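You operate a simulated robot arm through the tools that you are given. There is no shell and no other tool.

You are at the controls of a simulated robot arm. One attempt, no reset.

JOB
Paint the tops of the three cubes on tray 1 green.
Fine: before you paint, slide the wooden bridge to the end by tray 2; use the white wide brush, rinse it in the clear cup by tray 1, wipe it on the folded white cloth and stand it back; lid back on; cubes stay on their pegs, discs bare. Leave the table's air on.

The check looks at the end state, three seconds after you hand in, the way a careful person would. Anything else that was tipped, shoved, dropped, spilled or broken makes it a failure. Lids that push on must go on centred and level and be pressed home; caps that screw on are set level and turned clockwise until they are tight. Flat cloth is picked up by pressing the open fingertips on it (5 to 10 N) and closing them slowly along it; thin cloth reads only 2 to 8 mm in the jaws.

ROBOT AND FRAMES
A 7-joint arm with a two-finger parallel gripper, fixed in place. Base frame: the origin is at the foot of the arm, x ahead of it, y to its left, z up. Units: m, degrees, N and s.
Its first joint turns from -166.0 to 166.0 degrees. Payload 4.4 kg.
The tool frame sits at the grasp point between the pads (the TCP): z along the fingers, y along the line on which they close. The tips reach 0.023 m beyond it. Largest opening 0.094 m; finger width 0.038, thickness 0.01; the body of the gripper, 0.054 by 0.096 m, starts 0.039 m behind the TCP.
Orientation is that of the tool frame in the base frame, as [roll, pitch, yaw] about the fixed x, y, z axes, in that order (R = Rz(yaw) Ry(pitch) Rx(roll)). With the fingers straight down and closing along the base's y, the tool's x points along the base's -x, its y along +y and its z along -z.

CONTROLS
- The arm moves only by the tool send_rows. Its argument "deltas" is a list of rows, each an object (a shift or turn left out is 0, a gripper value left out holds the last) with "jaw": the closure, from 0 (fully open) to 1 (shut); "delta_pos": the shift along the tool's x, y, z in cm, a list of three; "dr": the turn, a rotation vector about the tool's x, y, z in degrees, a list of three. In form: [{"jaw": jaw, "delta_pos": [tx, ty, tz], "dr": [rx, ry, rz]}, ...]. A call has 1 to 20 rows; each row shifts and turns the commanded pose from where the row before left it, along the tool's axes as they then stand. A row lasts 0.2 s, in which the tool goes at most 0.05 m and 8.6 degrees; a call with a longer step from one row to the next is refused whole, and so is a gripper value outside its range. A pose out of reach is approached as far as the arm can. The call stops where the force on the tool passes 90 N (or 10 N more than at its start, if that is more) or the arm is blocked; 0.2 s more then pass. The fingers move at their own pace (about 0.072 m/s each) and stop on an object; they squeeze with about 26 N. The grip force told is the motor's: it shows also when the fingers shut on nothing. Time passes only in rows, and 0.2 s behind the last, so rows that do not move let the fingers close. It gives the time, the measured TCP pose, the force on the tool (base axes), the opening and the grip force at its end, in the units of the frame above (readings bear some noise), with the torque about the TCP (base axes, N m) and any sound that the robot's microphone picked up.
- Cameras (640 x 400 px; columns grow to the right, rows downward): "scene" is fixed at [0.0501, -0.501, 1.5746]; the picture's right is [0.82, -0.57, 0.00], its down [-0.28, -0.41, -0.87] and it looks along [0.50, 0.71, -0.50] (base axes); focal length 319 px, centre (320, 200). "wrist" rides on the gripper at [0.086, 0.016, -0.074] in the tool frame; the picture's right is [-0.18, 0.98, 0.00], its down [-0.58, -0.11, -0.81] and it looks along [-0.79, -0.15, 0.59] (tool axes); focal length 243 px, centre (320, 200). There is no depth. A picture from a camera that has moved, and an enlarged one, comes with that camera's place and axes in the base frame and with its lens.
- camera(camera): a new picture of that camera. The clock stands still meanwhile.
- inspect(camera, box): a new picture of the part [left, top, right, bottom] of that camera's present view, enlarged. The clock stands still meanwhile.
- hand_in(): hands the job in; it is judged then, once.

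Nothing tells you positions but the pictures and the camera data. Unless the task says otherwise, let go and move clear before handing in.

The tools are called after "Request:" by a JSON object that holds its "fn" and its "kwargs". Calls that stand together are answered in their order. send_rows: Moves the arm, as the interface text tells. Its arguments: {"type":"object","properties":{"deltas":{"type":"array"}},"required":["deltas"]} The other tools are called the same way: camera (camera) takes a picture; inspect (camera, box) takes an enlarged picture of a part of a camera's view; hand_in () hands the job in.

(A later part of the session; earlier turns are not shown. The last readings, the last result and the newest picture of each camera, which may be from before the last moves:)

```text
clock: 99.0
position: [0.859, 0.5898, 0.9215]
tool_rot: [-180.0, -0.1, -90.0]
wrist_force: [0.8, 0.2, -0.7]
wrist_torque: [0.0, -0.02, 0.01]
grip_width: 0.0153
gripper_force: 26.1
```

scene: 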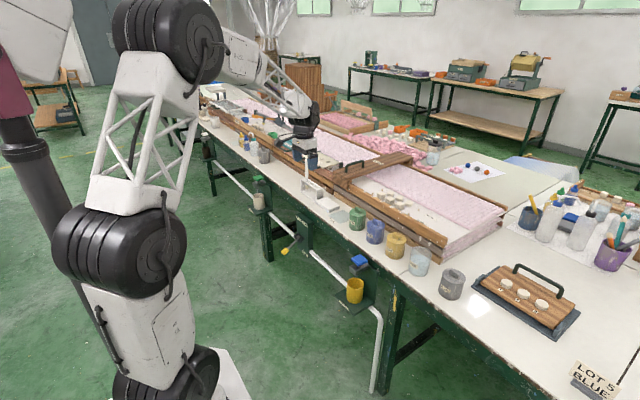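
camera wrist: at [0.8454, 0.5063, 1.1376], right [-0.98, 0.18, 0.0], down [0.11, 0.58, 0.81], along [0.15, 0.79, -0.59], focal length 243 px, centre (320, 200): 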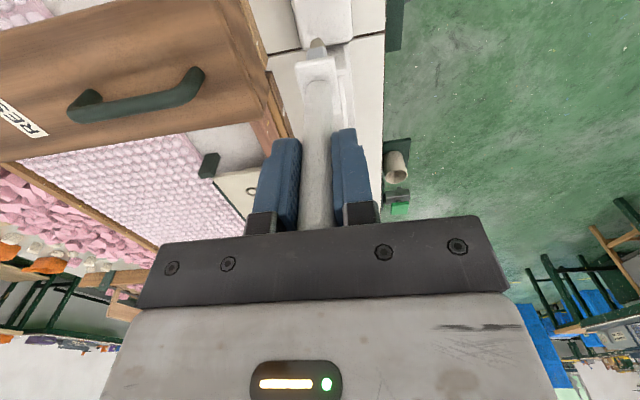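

Request:
{"fn": "send_rows", "kwargs": {"deltas": [{"delta_pos": [0, 0, 0.2]}, {"delta_pos": [0, 0, 0.1]}, {"delta_pos": [0, 0, 0]}]}}

Request:
{"fn": "inspect", "kwargs": {"camera": "scene", "box": [315, 185, 355, 215]}}

```text
clock: 99.8
position: [0.8593, 0.5896, 0.9172]
tool_rot: [180.0, 0.0, -90.0]
wrist_force: [-0.5, -0.2, 1.0]
wrist_torque: [-0.03, 0.0, 0.03]
grip_width: 0.0154
gripper_force: 26.3
```

```text
13.33 times, centred on (335, 200) of scene
camera zoom: at [0.0501, -0.501, 1.5746], right [0.82, -0.57, 0.0], down [-0.28, -0.41, -0.87], along [0.5, 0.71, -0.5], focal length 4250 px, centre (120, 200)
```

zoom: 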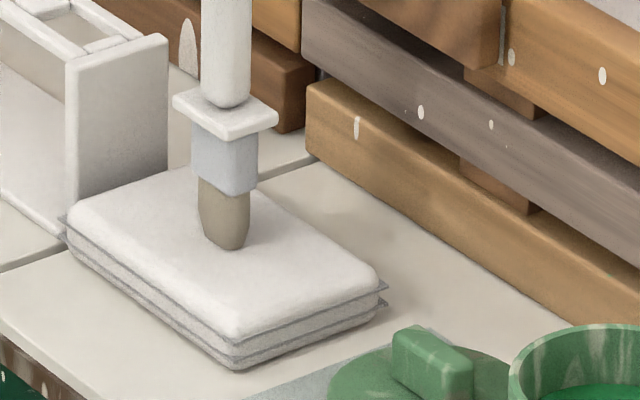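

Request:
{"fn": "send_rows", "kwargs": {"deltas": [{"delta_pos": [0, 0, 0.15]}, {"delta_pos": [0, 0, 0]}]}}

Request:
{"fn": "send_rows", "kwargs": {"deltas": [{"delta_pos": [0, 0, 0.1]}, {"delta_pos": [0, 0, 0]}]}}

```text
clock: 100.4
position: [0.8598, 0.5907, 0.9168]
tool_rot: [-180.0, 0.0, -90.0]
wrist_force: [0.4, -1.8, 7.3]
wrist_torque: [-0.14, 0.03, 0.0]
grip_width: 0.0157
gripper_force: 25.7
```

```text
clock: 101.0
position: [0.8593, 0.5894, 0.9159]
tool_rot: [180.0, 0.1, -89.9]
wrist_force: [0.3, 0.9, 18.6]
wrist_torque: [-0.01, -0.02, -0.04]
grip_width: 0.0153
gripper_force: 26.0
```

Contact is firm now (18 N), so I'll ease back to a light touch and wipe in short strokes.

Request:
{"fn": "send_rows", "kwargs": {"deltas": [{"delta_pos": [0, 0, -0.13]}, {"delta_pos": [0, 0, 0]}]}}

Request:
{"fn": "send_rows", "kwargs": {"deltas": [{"delta_pos": [0, 0.6, 0]}, {"delta_pos": [0, 0.6, 0]}, {"delta_pos": [0, -0.8, 0]}, {"delta_pos": [0, -0.8, 0]}, {"delta_pos": [0, -0.8, 0]}, {"delta_pos": [0, 0.8, 0]}, {"delta_pos": [0, 0.8, 0]}, {"delta_pos": [0, 0.8, 0]}, {"delta_pos": [0, -0.8, 0]}, {"delta_pos": [0, -0.4, 0]}, {"delta_pos": [0, 0, 0]}]}}

Request:
{"fn": "inspect", "kwargs": {"camera": "scene", "box": [315, 185, 355, 215]}}

Request:
{"fn": "inspect", "kwargs": {"camera": "wrist", "box": [240, 0, 400, 100]}}

```text
clock: 101.6
position: [0.86, 0.5887, 0.9175]
tool_rot: [180.0, -0.1, -89.9]
wrist_force: [0.0, 1.2, 13.2]
wrist_torque: [0.08, -0.05, -0.02]
grip_width: 0.0155
gripper_force: 25.8
```

```text
clock: 104.0
position: [0.86, 0.59, 0.9167]
tool_rot: [-179.9, 0.0, -90.0]
wrist_force: [-1.0, 1.2, 7.3]
wrist_torque: [0.01, 0.17, -0.03]
grip_width: 0.0154
gripper_force: 26.0
```

```text
13.33 times, centred on (335, 200) of scene
camera zoom: at [0.0501, -0.501, 1.5746], right [0.82, -0.57, 0.0], down [-0.28, -0.41, -0.87], along [0.5, 0.71, -0.5], focal length 4250 px, centre (120, 200)
```

zoom: 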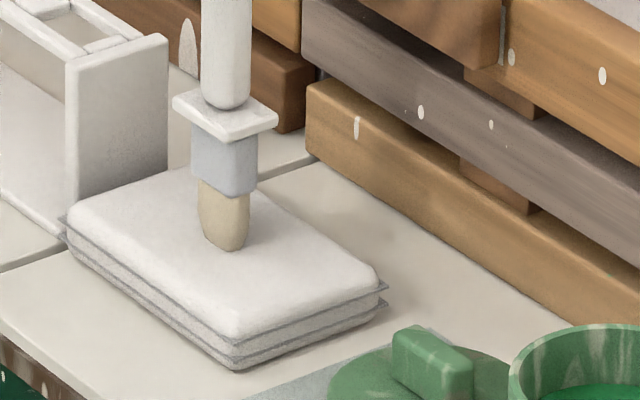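

```text
4.00 times, centred on (320, 50) of wrist
camera zoom: at [0.8431, 0.5029, 0.9921], right [-0.98, 0.18, 0.0], down [0.11, 0.58, 0.81], along [0.15, 0.79, -0.59], focal length 970 px, centre (320, 800)
```

zoom: 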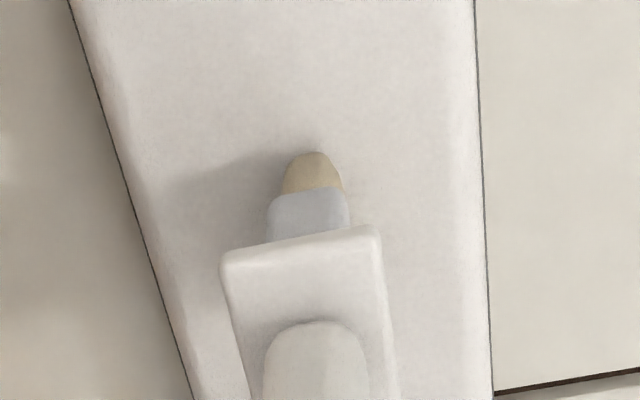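

The bristles have dried to a pale beige. One more short pass, then lift off and compare.

Request:
{"fn": "send_rows", "kwargs": {"deltas": [{"delta_pos": [0.8, 0.4, 0]}, {"delta_pos": [0, -0.8, 0]}, {"delta_pos": [0, -0.4, 0]}, {"delta_pos": [-0.4, 0.8, 0]}, {"delta_pos": [-0.4, 0.8, 0]}, {"delta_pos": [0, -0.8, 0]}, {"delta_pos": [0, 0, -0.5]}, {"delta_pos": [0, 0, -2]}, {"delta_pos": [0, 0, -3]}, {"delta_pos": [0, 0, -3]}, {"delta_pos": [0, 0, -3]}, {"delta_pos": [0, 0, 0]}, {"delta_pos": [0, 0, 0]}]}}

Request:
{"fn": "inspect", "kwargs": {"camera": "scene", "box": [310, 160, 360, 215]}}

Request:
{"fn": "inspect", "kwargs": {"camera": "wrist", "box": [240, 0, 400, 140]}}

```text
clock: 106.8
position: [0.8606, 0.5901, 1.0304]
tool_rot: [180.0, 0.0, -89.9]
wrist_force: [-0.1, 0.3, -0.8]
wrist_torque: [0.0, -0.06, 0.02]
grip_width: 0.0153
gripper_force: 26.3
```

```text
7.27 times, centred on (335, 188) of scene
camera zoom: at [0.0501, -0.501, 1.5746], right [0.82, -0.57, 0.0], down [-0.28, -0.41, -0.87], along [0.5, 0.71, -0.5], focal length 2318 px, centre (211, 291)
```

zoom: 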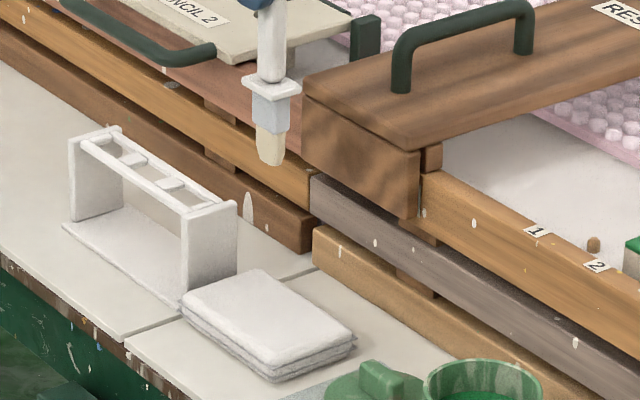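

```text
2.86 times, centred on (320, 70) of wrist
camera zoom: at [0.8439, 0.5033, 1.1064], right [-0.98, 0.18, 0.0], down [0.11, 0.58, 0.81], along [0.15, 0.79, -0.59], focal length 693 px, centre (320, 571)
```

zoom: 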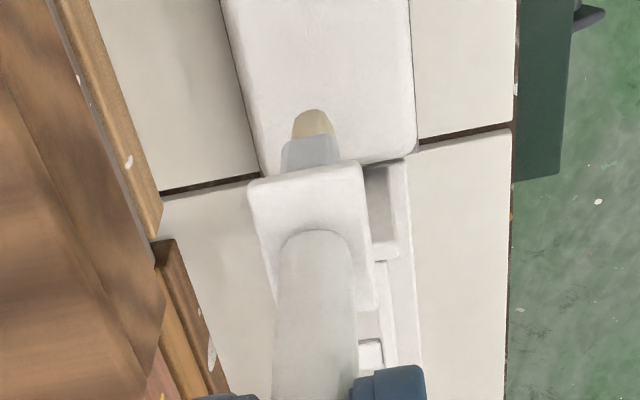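

The brush is clean and dry, and sits in the grip exactly as when I picked it up. I'll go back above the rack slot at (0.8641, 0.7797).

Request:
{"fn": "send_rows", "kwargs": {"deltas": [{"delta_pos": [-2, 0, 0]}, {"delta_pos": [-4, -0.1, 0]}, {"delta_pos": [-4, -0.1, 0]}, {"delta_pos": [-4, -0.1, 0]}, {"delta_pos": [-3, 0, 0]}, {"delta_pos": [-1.96, 0, 0]}, {"delta_pos": [0, 0, 0]}, {"delta_pos": [0, 0, 0]}, {"delta_pos": [0, 0, 0]}]}}

Request:
{"fn": "inspect", "kwargs": {"camera": "wrist", "box": [270, 20, 370, 130]}}

Request:
{"fn": "inspect", "kwargs": {"camera": "scene", "box": [290, 140, 350, 220]}}

```text
clock: 108.8
position: [0.8614, 0.7795, 1.0313]
tool_rot: [180.0, 0.0, -90.0]
wrist_force: [0.6, 0.5, -0.7]
wrist_torque: [0.01, 0.0, 0.0]
grip_width: 0.0154
gripper_force: 26.6
```

```text
3.64 times, centred on (320, 75) of wrist
camera zoom: at [0.8455, 0.6924, 1.1066], right [-0.98, 0.18, 0.0], down [0.11, 0.58, 0.81], along [0.15, 0.79, -0.59], focal length 882 px, centre (320, 654)
```

zoom: 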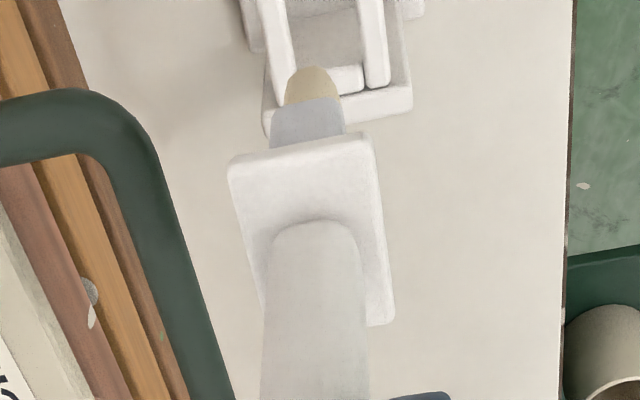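

```text
5.00 times, centred on (320, 180) of scene
camera zoom: at [0.0501, -0.501, 1.5746], right [0.82, -0.57, 0.0], down [-0.28, -0.41, -0.87], along [0.5, 0.71, -0.5], focal length 1594 px, centre (320, 300)
```

zoom: 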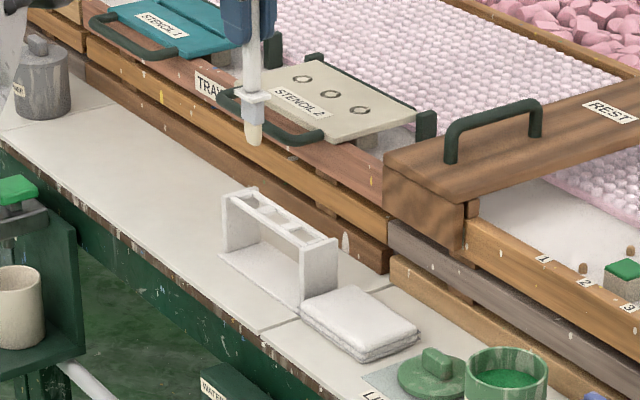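

I'm about 2.5 mm short in x compared with the pick-up pose. Correcting and lowering to the same height for a direct comparison.

Request:
{"fn": "send_rows", "kwargs": {"deltas": [{"delta_pos": [0, -0.25, 0.55]}, {"delta_pos": [0, 0, 0]}, {"delta_pos": [0, 0, 0]}]}}

Request:
{"fn": "inspect", "kwargs": {"camera": "wrist", "box": [270, 20, 370, 130]}}

```text
clock: 109.6
position: [0.8644, 0.7786, 1.0263]
tool_rot: [179.9, 0.0, -90.0]
wrist_force: [-0.8, 0.8, -0.4]
wrist_torque: [-0.01, 0.01, 0.0]
grip_width: 0.0152
gripper_force: 25.9
```

```text
3.64 times, centred on (320, 75) of wrist
camera zoom: at [0.8482, 0.6924, 1.1011], right [-0.98, 0.18, 0.0], down [0.11, 0.58, 0.81], along [0.15, 0.79, -0.59], focal length 882 px, centre (320, 654)
```

zoom: 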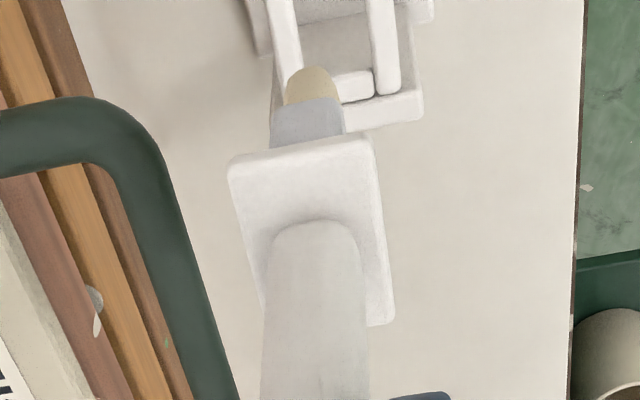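

Nearly identical to the pick-up view; 1.5 mm more in +y. Then I'll lower slowly into the slot.

Request:
{"fn": "send_rows", "kwargs": {"deltas": [{"delta_pos": [-0.15, 0.03, 0]}, {"delta_pos": [0, 0, 1]}, {"delta_pos": [0, 0, 1]}, {"delta_pos": [0, 0, 1]}, {"delta_pos": [0, 0, 1]}, {"delta_pos": [0, 0, 0]}, {"delta_pos": [0, 0, 0]}]}}

Request:
{"fn": "inspect", "kwargs": {"camera": "wrist", "box": [270, 20, 370, 130]}}

Request:
{"fn": "inspect", "kwargs": {"camera": "scene", "box": [295, 155, 335, 205]}}

```text
clock: 111.2
position: [0.8638, 0.7818, 0.9859]
tool_rot: [179.9, 0.0, -89.9]
wrist_force: [-0.7, -0.4, 0.2]
wrist_torque: [0.02, 0.04, -0.02]
grip_width: 0.0153
gripper_force: 26.6
```

```text
3.64 times, centred on (320, 75) of wrist
camera zoom: at [0.8484, 0.6944, 1.061], right [-0.98, 0.18, 0.0], down [0.11, 0.58, 0.81], along [0.15, 0.79, -0.59], focal length 882 px, centre (320, 654)
```

zoom: 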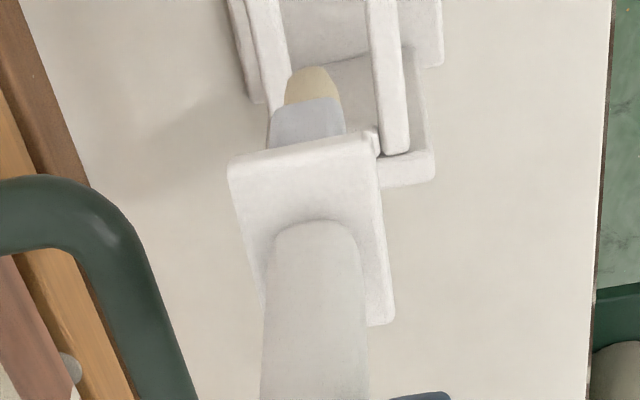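

```text
8.00 times, centred on (315, 180) of scene
camera zoom: at [0.0501, -0.501, 1.5746], right [0.82, -0.57, 0.0], down [-0.28, -0.41, -0.87], along [0.5, 0.71, -0.5], focal length 2550 px, centre (360, 360)
```

zoom: 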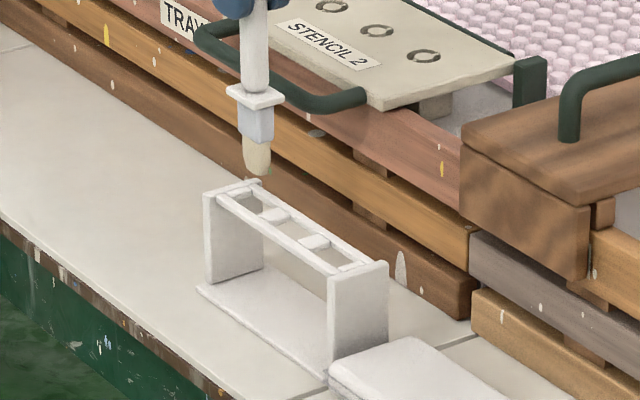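

Lined up over the far slot. Continue lowering in small steps with checks.

Request:
{"fn": "send_rows", "kwargs": {"deltas": [{"delta_pos": [0, 0, 1]}, {"delta_pos": [0, 0, 1]}, {"delta_pos": [0, 0, 0.8]}, {"delta_pos": [0, 0, 0]}]}}

Request:
{"fn": "inspect", "kwargs": {"camera": "scene", "box": [295, 165, 335, 205]}}

Request:
{"fn": "inspect", "kwargs": {"camera": "wrist", "box": [270, 20, 370, 130]}}

```text
clock: 112.2
position: [0.8642, 0.7797, 0.9588]
tool_rot: [-180.0, 0.0, -90.0]
wrist_force: [-0.2, -0.6, -0.5]
wrist_torque: [0.0, -0.03, -0.01]
grip_width: 0.0156
gripper_force: 25.8
```

```text
10.00 times, centred on (315, 185) of scene
camera zoom: at [0.0501, -0.501, 1.5746], right [0.82, -0.57, 0.0], down [-0.28, -0.41, -0.87], along [0.5, 0.71, -0.5], focal length 3187 px, centre (370, 350)
```

zoom: 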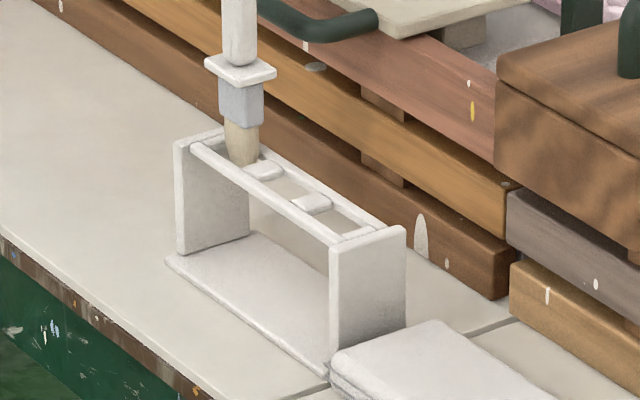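

```text
3.64 times, centred on (320, 75) of wrist
camera zoom: at [0.8482, 0.6939, 1.033], right [-0.98, 0.18, 0.0], down [0.11, 0.58, 0.81], along [0.15, 0.79, -0.59], focal length 882 px, centre (320, 654)
```

zoom: 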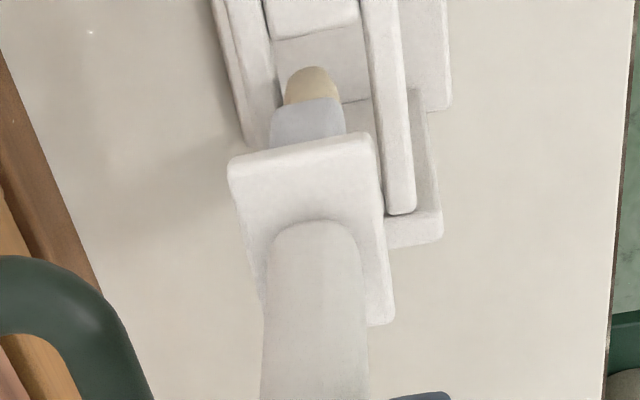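

Request:
{"fn": "send_rows", "kwargs": {"deltas": [{"delta_pos": [0, 0, 0.6]}, {"delta_pos": [0, 0, 0.6]}, {"delta_pos": [0, 0, 0.6]}, {"delta_pos": [0, 0, 0]}]}}

Request:
{"fn": "inspect", "kwargs": {"camera": "scene", "box": [295, 165, 335, 205]}}

Request:
{"fn": "inspect", "kwargs": {"camera": "wrist", "box": [270, 20, 370, 130]}}

```text
clock: 113.2
position: [0.8636, 0.7802, 0.9406]
tool_rot: [180.0, 0.0, -89.9]
wrist_force: [-1.1, -0.3, 4.0]
wrist_torque: [-0.09, 0.03, 0.03]
grip_width: 0.0154
gripper_force: 26.5
```

```text
10.00 times, centred on (315, 185) of scene
camera zoom: at [0.0501, -0.501, 1.5746], right [0.82, -0.57, 0.0], down [-0.28, -0.41, -0.87], along [0.5, 0.71, -0.5], focal length 3187 px, centre (370, 350)
```

zoom: 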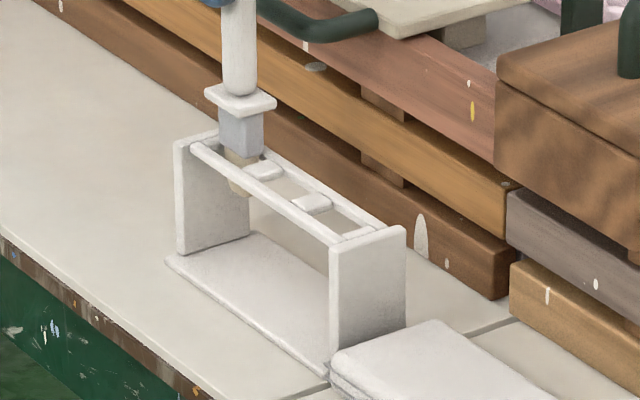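

```text
3.64 times, centred on (320, 75) of wrist
camera zoom: at [0.8479, 0.694, 1.0158], right [-0.98, 0.18, 0.0], down [0.11, 0.58, 0.81], along [0.15, 0.79, -0.59], focal length 882 px, centre (320, 654)
```

zoom: 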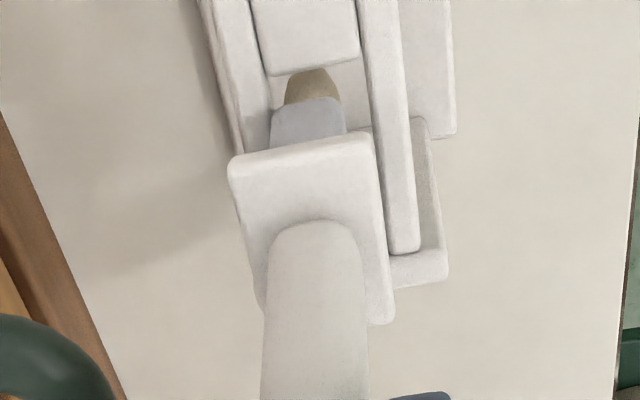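

A slight resistance (4 N) shows, probably the ferrule against the crossbar on the -y side. I'll lift 2 mm, shift 1.5 mm in +y and try again.

Request:
{"fn": "send_rows", "kwargs": {"deltas": [{"delta_pos": [0, 0, -0.3]}, {"delta_pos": [-0.15, 0, 0]}, {"delta_pos": [0, 0, 0]}]}}

Request:
{"fn": "send_rows", "kwargs": {"deltas": [{"delta_pos": [0, 0, 0.3]}, {"delta_pos": [0, 0, 0.2]}, {"delta_pos": [0, 0, 0]}]}}

```text
clock: 114.0
position: [0.8648, 0.7813, 0.9435]
tool_rot: [180.0, 0.0, -89.9]
wrist_force: [1.3, -0.2, -0.3]
wrist_torque: [0.0, 0.02, 0.01]
grip_width: 0.0153
gripper_force: 26.5
```

```text
clock: 114.8
position: [0.865, 0.7824, 0.9412]
tool_rot: [-179.9, 0.2, -90.0]
wrist_force: [-1.9, -1.8, 18.6]
wrist_torque: [-0.33, 0.05, -0.02]
grip_width: 0.0154
gripper_force: 26.1
```

The contact is on the +x side, so the ferrule is catching the +x bar. I'll lift 5 mm, shift 2 mm in -x, and look.

Request:
{"fn": "send_rows", "kwargs": {"deltas": [{"delta_pos": [0, 0, -0.5]}, {"delta_pos": [0.08, 0.2, 0]}, {"delta_pos": [0, 0, 0]}]}}

Request:
{"fn": "inspect", "kwargs": {"camera": "wrist", "box": [285, 20, 355, 100]}}

Request:
{"fn": "inspect", "kwargs": {"camera": "scene", "box": [300, 170, 330, 200]}}

```text
clock: 115.6
position: [0.8633, 0.7813, 0.9422]
tool_rot: [180.0, -0.1, -89.9]
wrist_force: [0.4, 0.7, -1.7]
wrist_torque: [-0.01, -0.01, 0.01]
grip_width: 0.0152
gripper_force: 26.0
```

```text
5.00 times, centred on (320, 60) of wrist
camera zoom: at [0.8458, 0.695, 1.0175], right [-0.98, 0.18, 0.0], down [0.11, 0.58, 0.81], along [0.15, 0.79, -0.59], focal length 1213 px, centre (320, 900)
```

zoom: 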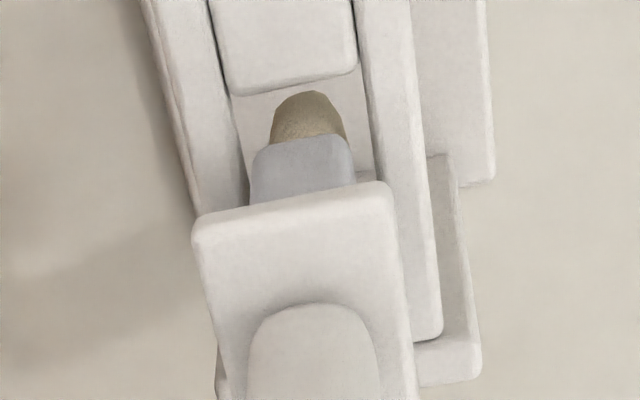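

```text
13.33 times, centred on (315, 185) of scene
camera zoom: at [0.0501, -0.501, 1.5746], right [0.82, -0.57, 0.0], down [-0.28, -0.41, -0.87], along [0.5, 0.71, -0.5], focal length 4250 px, centre (387, 400)
```

zoom: 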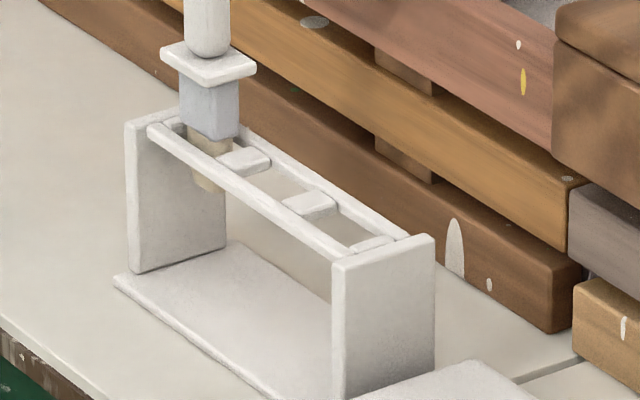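

Now the ferrule sits centred between the bars. Lowering again gently.

Request:
{"fn": "send_rows", "kwargs": {"deltas": [{"delta_pos": [0, 0.05, 0.3]}, {"delta_pos": [0, 0, 0.3]}, {"delta_pos": [0, 0, 0.2]}, {"delta_pos": [0, 0, 0]}]}}

```text
clock: 116.6
position: [0.861, 0.7812, 0.9352]
tool_rot: [180.0, 0.0, -90.0]
wrist_force: [0.3, 0.0, -0.4]
wrist_torque: [-0.01, 0.01, 0.0]
grip_width: 0.0153
gripper_force: 25.6
```

The ferrule is passing into the slot without resistance. Continuing down.

Request:
{"fn": "send_rows", "kwargs": {"deltas": [{"delta_pos": [0, 0, 0.5]}, {"delta_pos": [0, 0, 0.4]}, {"delta_pos": [0, 0, 0]}]}}

Request:
{"fn": "inspect", "kwargs": {"camera": "scene", "box": [300, 170, 330, 200]}}

Request:
{"fn": "inspect", "kwargs": {"camera": "wrist", "box": [285, 20, 355, 100]}}

```text
clock: 117.4
position: [0.8612, 0.7809, 0.9267]
tool_rot: [-179.8, 0.0, -90.0]
wrist_force: [-0.8, 0.7, -1.0]
wrist_torque: [-0.03, -0.03, 0.01]
grip_width: 0.0155
gripper_force: 25.9
```

```text
13.33 times, centred on (315, 185) of scene
camera zoom: at [0.0501, -0.501, 1.5746], right [0.82, -0.57, 0.0], down [-0.28, -0.41, -0.87], along [0.5, 0.71, -0.5], focal length 4250 px, centre (387, 400)
```

zoom: 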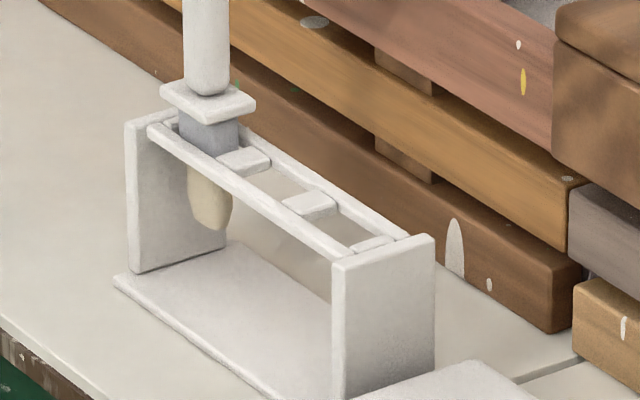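

```text
5.00 times, centred on (320, 60) of wrist
camera zoom: at [0.8452, 0.6949, 1.0013], right [-0.98, 0.18, 0.0], down [0.11, 0.58, 0.81], along [0.15, 0.79, -0.59], focal length 1213 px, centre (320, 900)
```

zoom: 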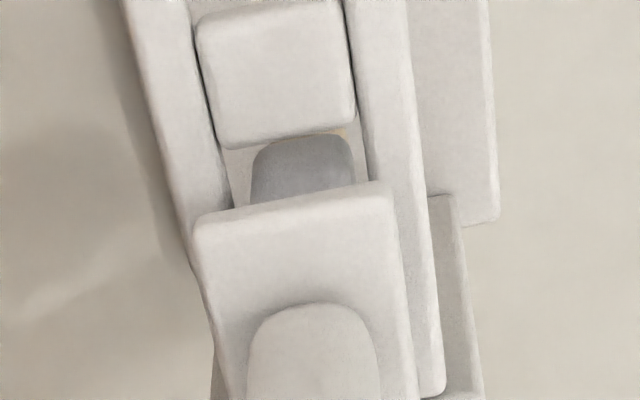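

The ferrule is inside. About 1 cm remains until the collar seats.

Request:
{"fn": "send_rows", "kwargs": {"deltas": [{"delta_pos": [0, 0, 0.5]}, {"delta_pos": [0, 0, 0.3]}, {"delta_pos": [0, 0, 0]}]}}

Request:
{"fn": "send_rows", "kwargs": {"deltas": [{"delta_pos": [0, 0, 0.15]}, {"delta_pos": [0, 0, 0.1]}, {"delta_pos": [0, 0, 0]}]}}

Request:
{"fn": "inspect", "kwargs": {"camera": "scene", "box": [300, 170, 330, 200]}}

```text
clock: 118.2
position: [0.8609, 0.7812, 0.918]
tool_rot: [-180.0, 0.0, -90.0]
wrist_force: [-0.6, -0.4, -0.8]
wrist_torque: [0.03, 0.0, -0.06]
grip_width: 0.0155
gripper_force: 26.1
```

```text
clock: 119.0
position: [0.8626, 0.7806, 0.9152]
tool_rot: [-180.0, 0.0, -90.0]
wrist_force: [-0.3, 0.4, 1.3]
wrist_torque: [-0.01, 0.01, 0.02]
grip_width: 0.0153
gripper_force: 25.8
```

```text
13.33 times, centred on (315, 185) of scene
camera zoom: at [0.0501, -0.501, 1.5746], right [0.82, -0.57, 0.0], down [-0.28, -0.41, -0.87], along [0.5, 0.71, -0.5], focal length 4250 px, centre (387, 400)
```

zoom: 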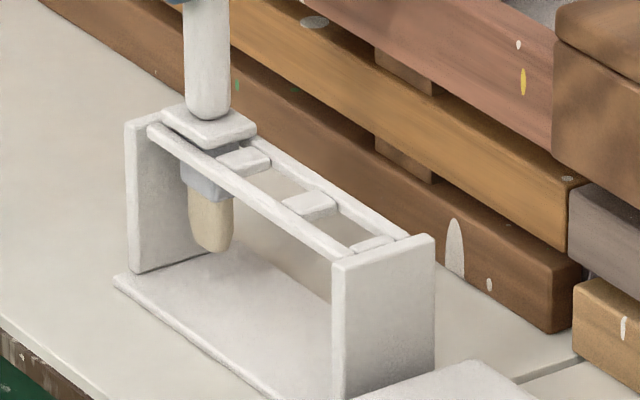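

The collar is at the bars. One more small step to confirm it's seated, then release.

Request:
{"fn": "send_rows", "kwargs": {"deltas": [{"delta_pos": [0, 0, 0.1]}, {"delta_pos": [0, 0, 0]}]}}

Request:
{"fn": "inspect", "kwargs": {"camera": "scene", "box": [300, 170, 330, 200]}}

```text
clock: 119.6
position: [0.8628, 0.7815, 0.915]
tool_rot: [180.0, 0.0, -90.0]
wrist_force: [0.0, 0.6, -1.2]
wrist_torque: [-0.03, 0.02, 0.03]
grip_width: 0.0153
gripper_force: 25.8
```

```text
13.33 times, centred on (315, 185) of scene
camera zoom: at [0.0501, -0.501, 1.5746], right [0.82, -0.57, 0.0], down [-0.28, -0.41, -0.87], along [0.5, 0.71, -0.5], focal length 4250 px, centre (387, 400)
```

zoom: 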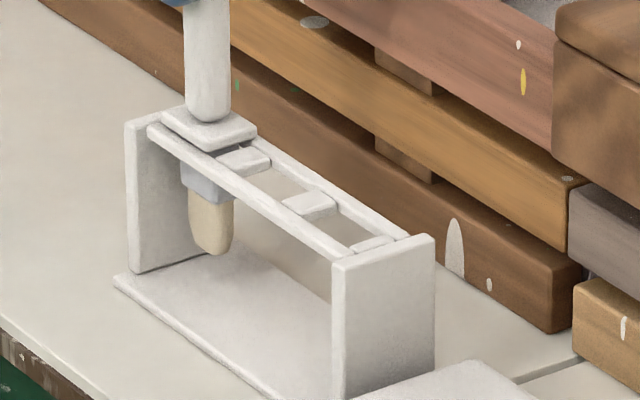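

Request:
{"fn": "send_rows", "kwargs": {"deltas": [{"delta_pos": [0, 0, 0.12]}, {"delta_pos": [0, 0, 0]}]}}

Request:
{"fn": "send_rows", "kwargs": {"deltas": [{"delta_pos": [0, 0, 0.1]}, {"delta_pos": [0, 0, 0]}]}}

```text
clock: 120.2
position: [0.8615, 0.7811, 0.914]
tool_rot: [180.0, 0.0, -90.1]
wrist_force: [-0.7, 0.4, 0.4]
wrist_torque: [0.04, 0.0, 0.0]
grip_width: 0.0153
gripper_force: 26.0
```

```text
clock: 120.8
position: [0.8626, 0.7819, 0.9138]
tool_rot: [-179.9, 0.0, -90.0]
wrist_force: [-0.6, -2.2, 8.5]
wrist_torque: [-0.17, 0.05, -0.01]
grip_width: 0.0154
gripper_force: 25.8
```

Seated (8.5 N). Easing off slightly, opening and rising straight up.

Request:
{"fn": "send_rows", "kwargs": {"deltas": [{"delta_pos": [0, 0, -0.08]}, {"jaw": 0.8}, {"jaw": 0.7}, {"jaw": 0.6}, {"jaw": 0.6}]}}

Request:
{"fn": "inspect", "kwargs": {"camera": "scene", "box": [290, 150, 340, 205]}}

Request:
{"fn": "inspect", "kwargs": {"camera": "wrist", "box": [220, 20, 420, 240]}}

```text
clock: 122.0
position: [0.8601, 0.7817, 0.914]
tool_rot: [179.9, -0.1, -90.0]
wrist_force: [1.2, 0.2, 0.0]
wrist_torque: [-0.02, 0.0, -0.03]
grip_width: 0.0375
gripper_force: 0.2
```

```text
7.27 times, centred on (315, 178) of scene
camera zoom: at [0.0501, -0.501, 1.5746], right [0.82, -0.57, 0.0], down [-0.28, -0.41, -0.87], along [0.5, 0.71, -0.5], focal length 2318 px, centre (356, 364)
```

zoom: 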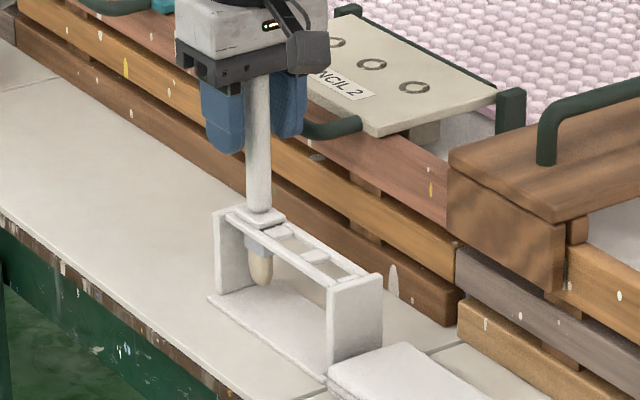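

```text
1.82 times, centred on (320, 130) of wrist
camera zoom: at [0.8454, 0.6949, 0.9885], right [-0.98, 0.18, 0.0], down [0.11, 0.58, 0.81], along [0.15, 0.79, -0.59], focal length 441 px, centre (320, 327)
```

zoom: 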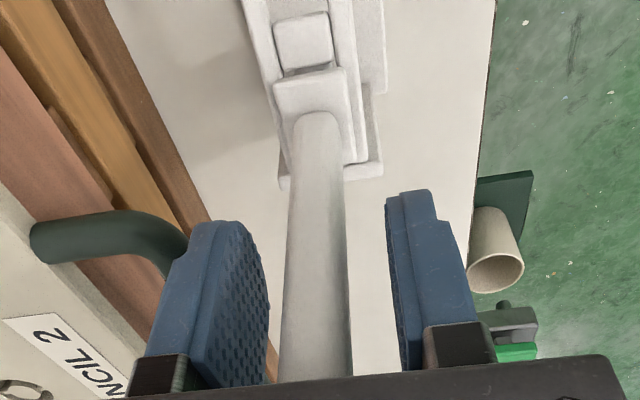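

The brush stands freely in its slot. Rising straight up now, clear of it.

Request:
{"fn": "send_rows", "kwargs": {"deltas": [{"delta_pos": [0, 0, -1]}, {"delta_pos": [0, 0, -2]}, {"delta_pos": [0, 0, -3]}, {"delta_pos": [0, 0, -3]}, {"delta_pos": [0, 0, -3]}, {"delta_pos": [0, 0, 0]}]}}

Request:
{"fn": "inspect", "kwargs": {"camera": "scene", "box": [290, 150, 340, 205]}}

Request:
{"fn": "camera", "kwargs": {"camera": "wrist"}}

```text
clock: 123.4
position: [0.8613, 0.7821, 1.0346]
tool_rot: [-180.0, 0.0, -89.9]
wrist_force: [-0.1, 0.3, 0.9]
wrist_torque: [0.03, -0.04, -0.02]
grip_width: 0.0377
gripper_force: 0.0
```

```text
7.27 times, centred on (315, 178) of scene
camera zoom: at [0.0501, -0.501, 1.5746], right [0.82, -0.57, 0.0], down [-0.28, -0.41, -0.87], along [0.5, 0.71, -0.5], focal length 2318 px, centre (356, 364)
```

zoom: 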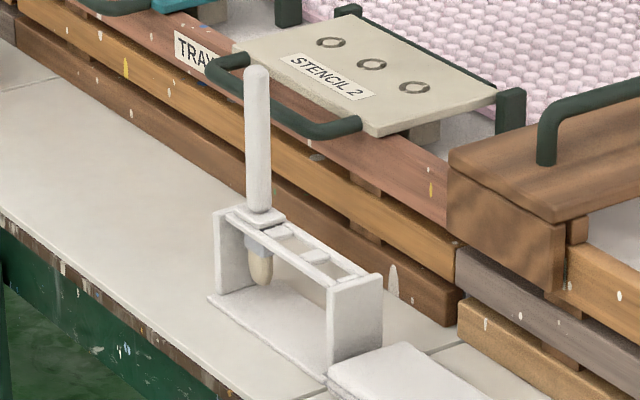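

```text
taken
camera wrist: at [0.8447, 0.6954, 1.1091], right [-0.98, 0.18, 0.0], down [0.11, 0.58, 0.81], along [0.15, 0.79, -0.59], focal length 243 px, centre (320, 200)
```

wrist: 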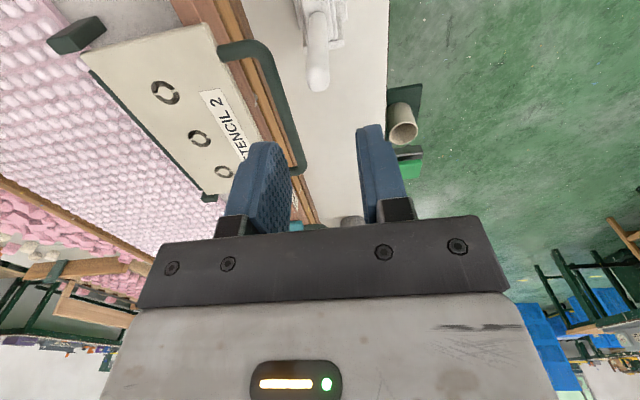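

The brush stands in the rack as before. Now back to the LIDS pad to fetch the lid, at about (0.8685, 0.477).

Request:
{"fn": "send_rows", "kwargs": {"deltas": [{"delta_pos": [2.5, 0, 0]}, {"delta_pos": [4, -0.1, 0]}, {"delta_pos": [4, -0.1, 0]}, {"delta_pos": [4, -0.1, 0]}, {"delta_pos": [4, -0.1, 0]}, {"delta_pos": [4, -0.1, 0]}, {"delta_pos": [4, -0.1, 0]}, {"delta_pos": [4, -0.1, 0]}, {"delta_pos": [0, 0, 3]}, {"delta_pos": [0, 0, 4]}, {"delta_pos": [0, 0, 4]}, {"delta_pos": [0, 0, 2]}, {"delta_pos": [0, 0, 0]}, {"delta_pos": [0, 0, 0]}]}}

Request:
{"fn": "camera", "kwargs": {"camera": "wrist"}}

Request:
{"fn": "inspect", "kwargs": {"camera": "scene", "box": [320, 170, 400, 240]}}

```text
clock: 126.4
position: [0.8694, 0.474, 0.9029]
tool_rot: [180.0, 0.0, -89.9]
wrist_force: [0.6, 0.1, 0.3]
wrist_torque: [-0.01, 0.03, 0.0]
grip_width: 0.0376
gripper_force: 0.1
```

```text
taken
camera wrist: at [0.8533, 0.3888, 0.9784], right [-0.98, 0.18, 0.0], down [0.11, 0.58, 0.81], along [0.15, 0.79, -0.59], focal length 243 px, centre (320, 200)
```

wrist: 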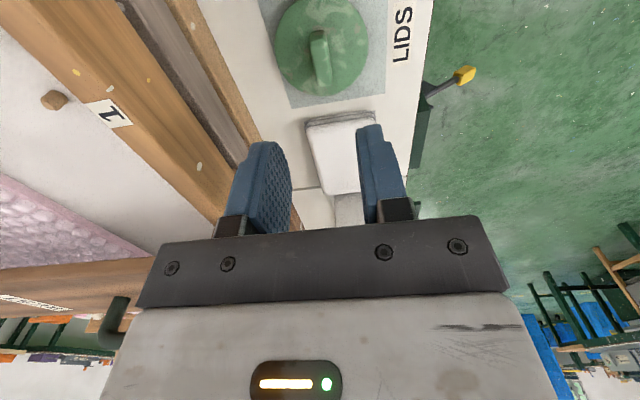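

```text
5.71 times, centred on (360, 205) of scene
camera zoom: at [0.0501, -0.501, 1.5746], right [0.82, -0.57, 0.0], down [-0.28, -0.41, -0.87], along [0.5, 0.71, -0.5], focal length 1821 px, centre (91, 171)
```

zoom: 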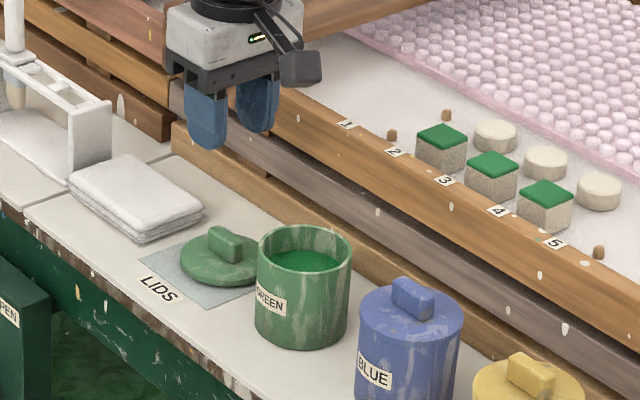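

Request:
{"fn": "inspect", "kwargs": {"camera": "wrist", "box": [260, 0, 380, 110]}}

```text
3.64 times, centred on (320, 55) of wrist
camera zoom: at [0.8533, 0.3888, 0.9784], right [-0.98, 0.18, 0.0], down [0.11, 0.58, 0.81], along [0.15, 0.79, -0.59], focal length 882 px, centre (320, 727)
```

zoom: 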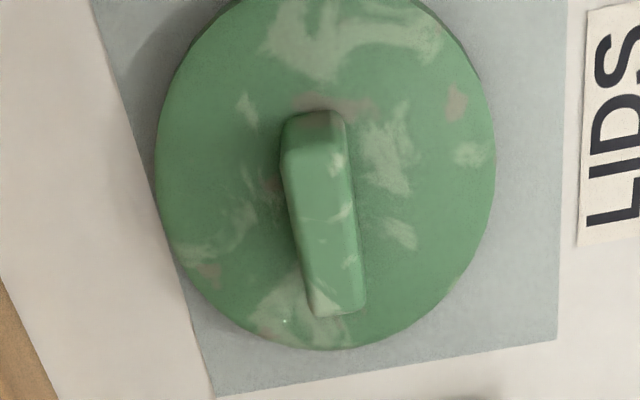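

Knob centre is about (0.868, 0.475). I'll shift to y=0.477 (the same relation as at release) and descend.

Request:
{"fn": "send_rows", "kwargs": {"deltas": [{"delta_pos": [-0.3, 0.1, 2]}, {"delta_pos": [0, 0, 3]}, {"delta_pos": [0, 0, 3]}, {"delta_pos": [0, 0, 1.5]}, {"delta_pos": [0, 0, 0]}, {"delta_pos": [0, 0, 0]}]}}

Request:
{"fn": "inspect", "kwargs": {"camera": "wrist", "box": [220, 40, 420, 240]}}

Request:
{"fn": "inspect", "kwargs": {"camera": "scene", "box": [330, 180, 380, 230]}}

```text
clock: 127.8
position: [0.8681, 0.4807, 0.8084]
tool_rot: [-179.9, 0.0, -90.0]
wrist_force: [-0.2, 0.4, 0.1]
wrist_torque: [-0.01, -0.02, 0.01]
grip_width: 0.0377
gripper_force: 0.1
```

```text
2.00 times, centred on (320, 140) of wrist
camera zoom: at [0.8513, 0.3936, 0.8828], right [-0.98, 0.18, 0.0], down [0.11, 0.58, 0.81], along [0.15, 0.79, -0.59], focal length 485 px, centre (320, 320)
```

zoom: 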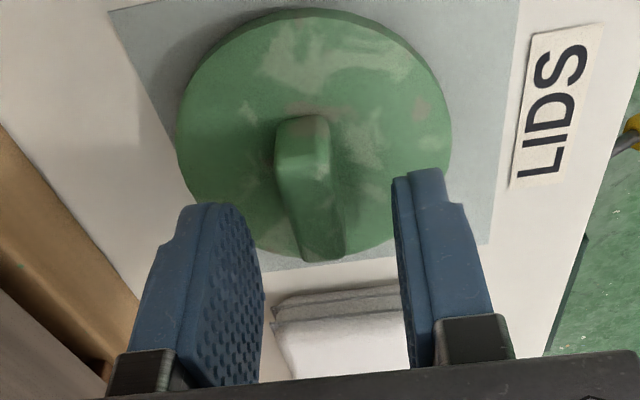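

```text
8.00 times, centred on (355, 205) of scene
camera zoom: at [0.0501, -0.501, 1.5746], right [0.82, -0.57, 0.0], down [-0.28, -0.41, -0.87], along [0.5, 0.71, -0.5], focal length 2550 px, centre (40, 160)
```

zoom: 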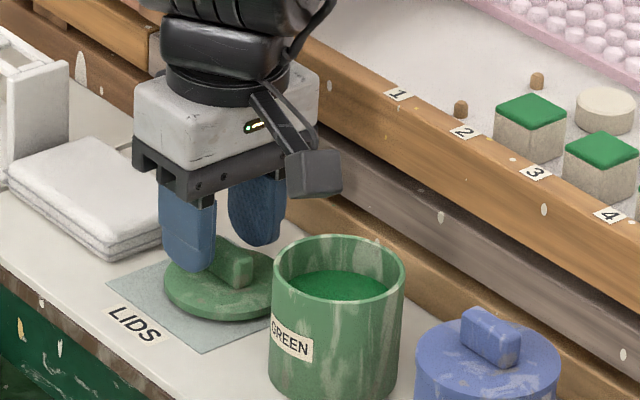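

Request:
{"fn": "send_rows", "kwargs": {"deltas": [{"delta_pos": [0.2, 0, 0.6]}, {"delta_pos": [0, 0, 0.5]}, {"delta_pos": [0, 0, 0]}]}}

Request:
{"fn": "inspect", "kwargs": {"camera": "wrist", "box": [220, 40, 420, 240]}}

```text
clock: 128.6
position: [0.8679, 0.4781, 0.7968]
tool_rot: [-179.9, -0.1, -89.9]
wrist_force: [0.8, 0.2, -0.1]
wrist_torque: [-0.01, 0.0, 0.0]
grip_width: 0.0375
gripper_force: 0.1
```

```text
2.00 times, centred on (320, 140) of wrist
camera zoom: at [0.8516, 0.3912, 0.872], right [-0.98, 0.18, 0.0], down [0.11, 0.58, 0.81], along [0.15, 0.79, -0.59], focal length 485 px, centre (320, 320)
```

zoom: 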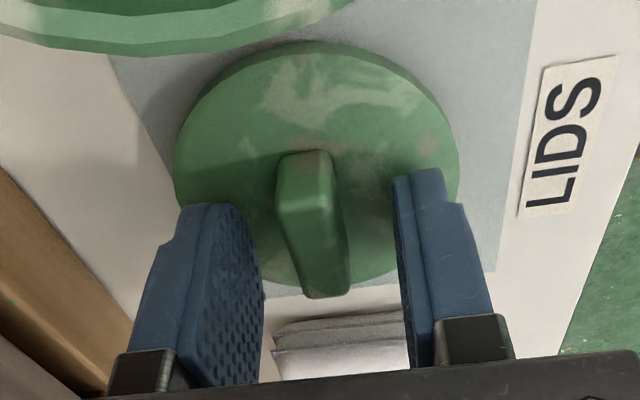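

Request:
{"fn": "send_rows", "kwargs": {"deltas": [{"delta_pos": [0.1, 0, 0.1]}, {"delta_pos": [0, 0, 0]}, {"jaw": 0.75}, {"jaw": 0.9}, {"jaw": 1.0}, {"jaw": 1.0}, {"jaw": 1.0}]}}

Request:
{"fn": "inspect", "kwargs": {"camera": "wrist", "box": [220, 40, 420, 240]}}

Request:
{"fn": "inspect", "kwargs": {"camera": "scene", "box": [330, 180, 380, 230]}}

```text
clock: 130.2
position: [0.868, 0.4765, 0.7963]
tool_rot: [-180.0, 0.0, -90.0]
wrist_force: [-0.1, 0.3, -0.2]
wrist_torque: [-0.01, 0.04, 0.0]
grip_width: 0.0122
gripper_force: 26.2
```

```text
2.00 times, centred on (320, 140) of wrist
camera zoom: at [0.8515, 0.3902, 0.8711], right [-0.98, 0.18, 0.0], down [0.11, 0.58, 0.81], along [0.15, 0.79, -0.59], focal length 485 px, centre (320, 320)
```

zoom: 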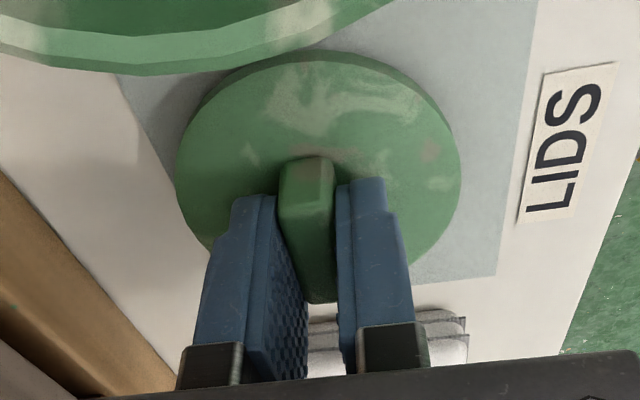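

```text
8.00 times, centred on (355, 205) of scene
camera zoom: at [0.0501, -0.501, 1.5746], right [0.82, -0.57, 0.0], down [-0.28, -0.41, -0.87], along [0.5, 0.71, -0.5], focal length 2550 px, centre (40, 160)
```

zoom: 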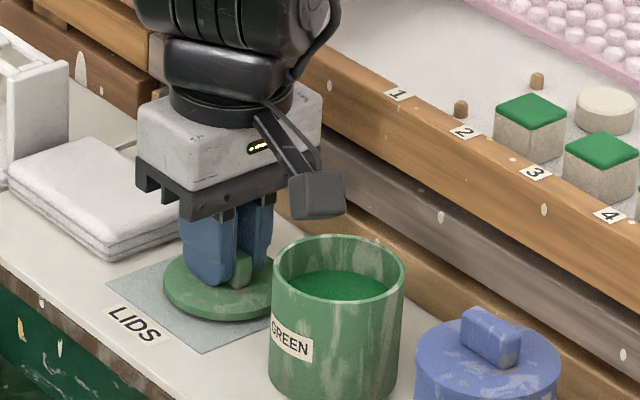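

Lid held. Lifting it straight up, then moving it over the pot.

Request:
{"fn": "send_rows", "kwargs": {"deltas": [{"delta_pos": [0, 0, -0.5]}, {"delta_pos": [0, 0, -1.5]}, {"delta_pos": [0, 0, -3]}, {"delta_pos": [0, 0, -3]}, {"delta_pos": [0, 0, -3]}, {"delta_pos": [0, 0, -1]}, {"delta_pos": [2, 0.1, 0]}, {"delta_pos": [3, 0.17, 0]}, {"delta_pos": [3, 0.1, 0]}, {"delta_pos": [2.1, 0.1, 0]}, {"delta_pos": [0, 0, 0]}, {"delta_pos": [0, 0, 0]}]}}

Request:
{"fn": "inspect", "kwargs": {"camera": "wrist", "box": [220, 0, 420, 200]}}

Request:
{"fn": "inspect", "kwargs": {"camera": "scene", "box": [335, 185, 385, 235]}}

```text
clock: 132.8
position: [0.8634, 0.3748, 0.9156]
tool_rot: [180.0, 0.0, -90.0]
wrist_force: [0.1, 0.3, -0.8]
wrist_torque: [0.0, 0.0, 0.0]
grip_width: 0.0124
gripper_force: 25.7
```

```text
2.00 times, centred on (320, 100) of wrist
camera zoom: at [0.847, 0.2889, 0.9915], right [-0.98, 0.18, 0.0], down [0.11, 0.58, 0.81], along [0.15, 0.79, -0.59], focal length 485 px, centre (320, 400)
```

zoom: 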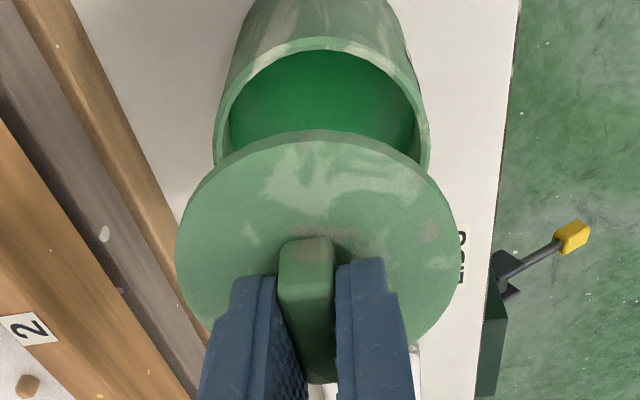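

```text
8.00 times, centred on (360, 210) of scene
camera zoom: at [0.0501, -0.501, 1.5746], right [0.82, -0.57, 0.0], down [-0.28, -0.41, -0.87], along [0.5, 0.71, -0.5], focal length 2550 px, centre (0, 120)
```

zoom: 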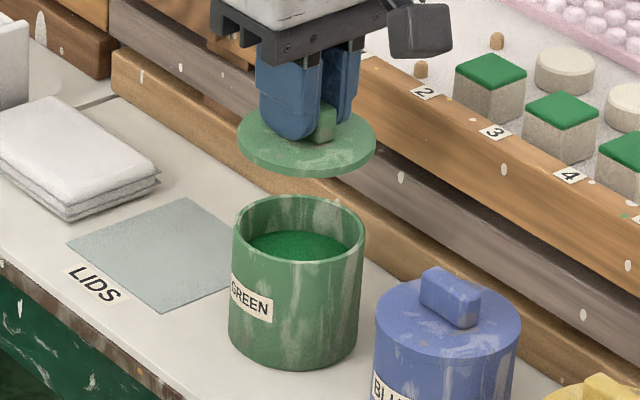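

The lid is over the pot at the same x, y as when it was first gripped there. I'll descend close to the rim and check.

Request:
{"fn": "send_rows", "kwargs": {"deltas": [{"delta_pos": [0, 0.03, 1]}, {"delta_pos": [0, 0, 1]}, {"delta_pos": [0, 0, 0.8]}, {"delta_pos": [0, 0, 0]}, {"delta_pos": [0, 0, 0]}]}}

Request:
{"fn": "inspect", "kwargs": {"camera": "wrist", "box": [220, 0, 420, 200]}}

Request:
{"fn": "inspect", "kwargs": {"camera": "scene", "box": [345, 198, 375, 234]}}

```text
clock: 134.0
position: [0.8626, 0.3757, 0.8892]
tool_rot: [-180.0, 0.0, -90.1]
wrist_force: [0.3, 0.2, 0.0]
wrist_torque: [-0.01, 0.0, -0.01]
grip_width: 0.012
gripper_force: 26.3
```

```text
2.00 times, centred on (320, 100) of wrist
camera zoom: at [0.8465, 0.289, 0.9634], right [-0.98, 0.18, 0.0], down [0.11, 0.58, 0.81], along [0.15, 0.79, -0.59], focal length 485 px, centre (320, 400)
```

zoom: 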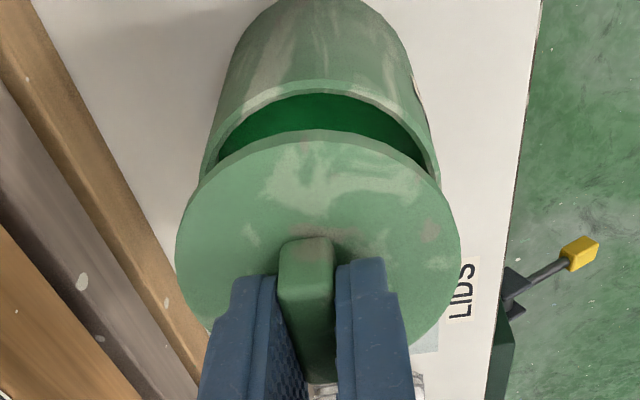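

```text
11.11 times, centred on (360, 216) of scene
camera zoom: at [0.0501, -0.501, 1.5746], right [0.82, -0.57, 0.0], down [-0.28, -0.41, -0.87], along [0.5, 0.71, -0.5], focal length 3541 px, centre (-124, 22)
```

zoom: 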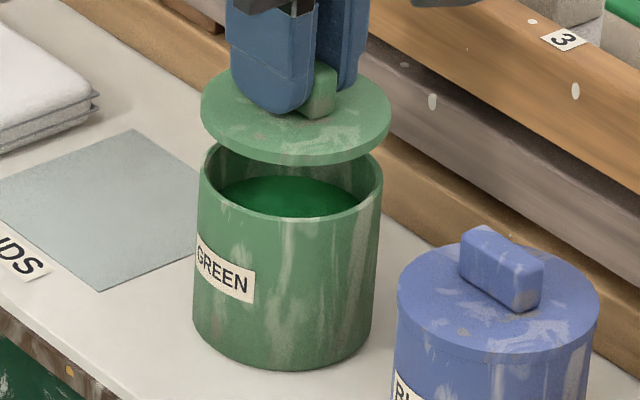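

The lid's position matches the lift-off view to within a pixel. Continuing down until it meets the rim.

Request:
{"fn": "send_rows", "kwargs": {"deltas": [{"delta_pos": [0, 0, 0.8]}, {"delta_pos": [0, 0, 0.8]}, {"delta_pos": [0, 0, 0.4]}, {"delta_pos": [0, 0, 0]}]}}

Request:
{"fn": "inspect", "kwargs": {"camera": "scene", "box": [345, 198, 375, 234]}}

```text
clock: 135.0
position: [0.8635, 0.3755, 0.8694]
tool_rot: [180.0, 0.0, -90.0]
wrist_force: [0.2, 0.3, -0.1]
wrist_torque: [-0.02, -0.01, 0.03]
grip_width: 0.0121
gripper_force: 26.1
```

```text
11.11 times, centred on (360, 216) of scene
camera zoom: at [0.0501, -0.501, 1.5746], right [0.82, -0.57, 0.0], down [-0.28, -0.41, -0.87], along [0.5, 0.71, -0.5], focal length 3541 px, centre (-124, 22)
```

zoom: 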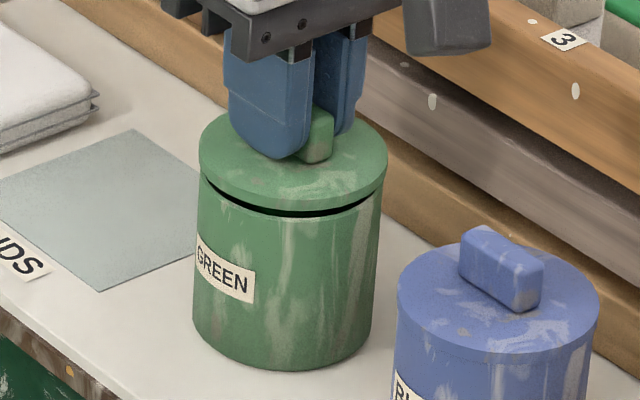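

Almost down, with an even gap all round. A few more millimetres with force checks.

Request:
{"fn": "send_rows", "kwargs": {"deltas": [{"delta_pos": [0, 0, 0.3]}, {"delta_pos": [0, 0, 0.2]}, {"delta_pos": [0, 0, 0]}]}}

Request:
{"fn": "inspect", "kwargs": {"camera": "scene", "box": [345, 198, 375, 234]}}

```text
clock: 135.8
position: [0.8627, 0.3746, 0.8638]
tool_rot: [179.9, 0.0, -90.0]
wrist_force: [0.5, 0.4, -0.4]
wrist_torque: [0.0, -0.01, 0.02]
grip_width: 0.0118
gripper_force: 26.2
```

```text
11.11 times, centred on (360, 216) of scene
camera zoom: at [0.0501, -0.501, 1.5746], right [0.82, -0.57, 0.0], down [-0.28, -0.41, -0.87], along [0.5, 0.71, -0.5], focal length 3541 px, centre (-124, 22)
```

zoom: 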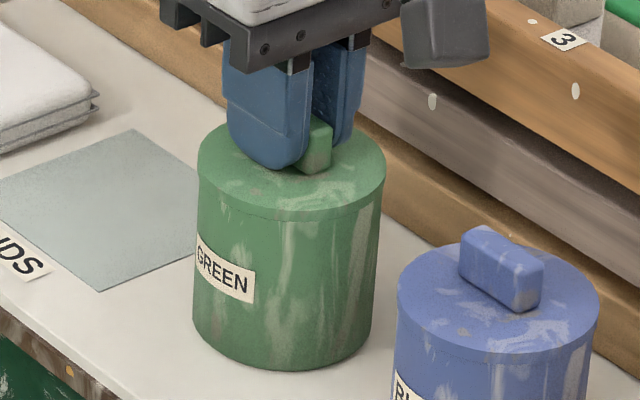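

The lid is on and level. I'll press it home with the fingertips, listening for the snap.

Request:
{"fn": "send_rows", "kwargs": {"deltas": [{"delta_pos": [0, 0, 0.2]}, {"delta_pos": [0, 0, 0.2]}, {"delta_pos": [0, 0, 0]}]}}

Request:
{"fn": "inspect", "kwargs": {"camera": "scene", "box": [345, 198, 375, 234]}}

```text
clock: 136.6
position: [0.8636, 0.3753, 0.8622]
tool_rot: [-179.7, 0.1, -90.0]
wrist_force: [-6.5, -5.0, 39.0]
wrist_torque: [-0.11, 0.19, -0.03]
grip_width: 0.0121
gripper_force: 26.1
```

```text
11.11 times, centred on (360, 216) of scene
camera zoom: at [0.0501, -0.501, 1.5746], right [0.82, -0.57, 0.0], down [-0.28, -0.41, -0.87], along [0.5, 0.71, -0.5], focal length 3541 px, centre (-124, 22)
```

zoom: 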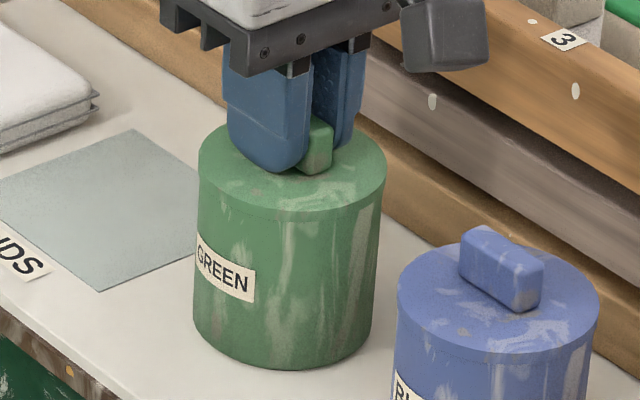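

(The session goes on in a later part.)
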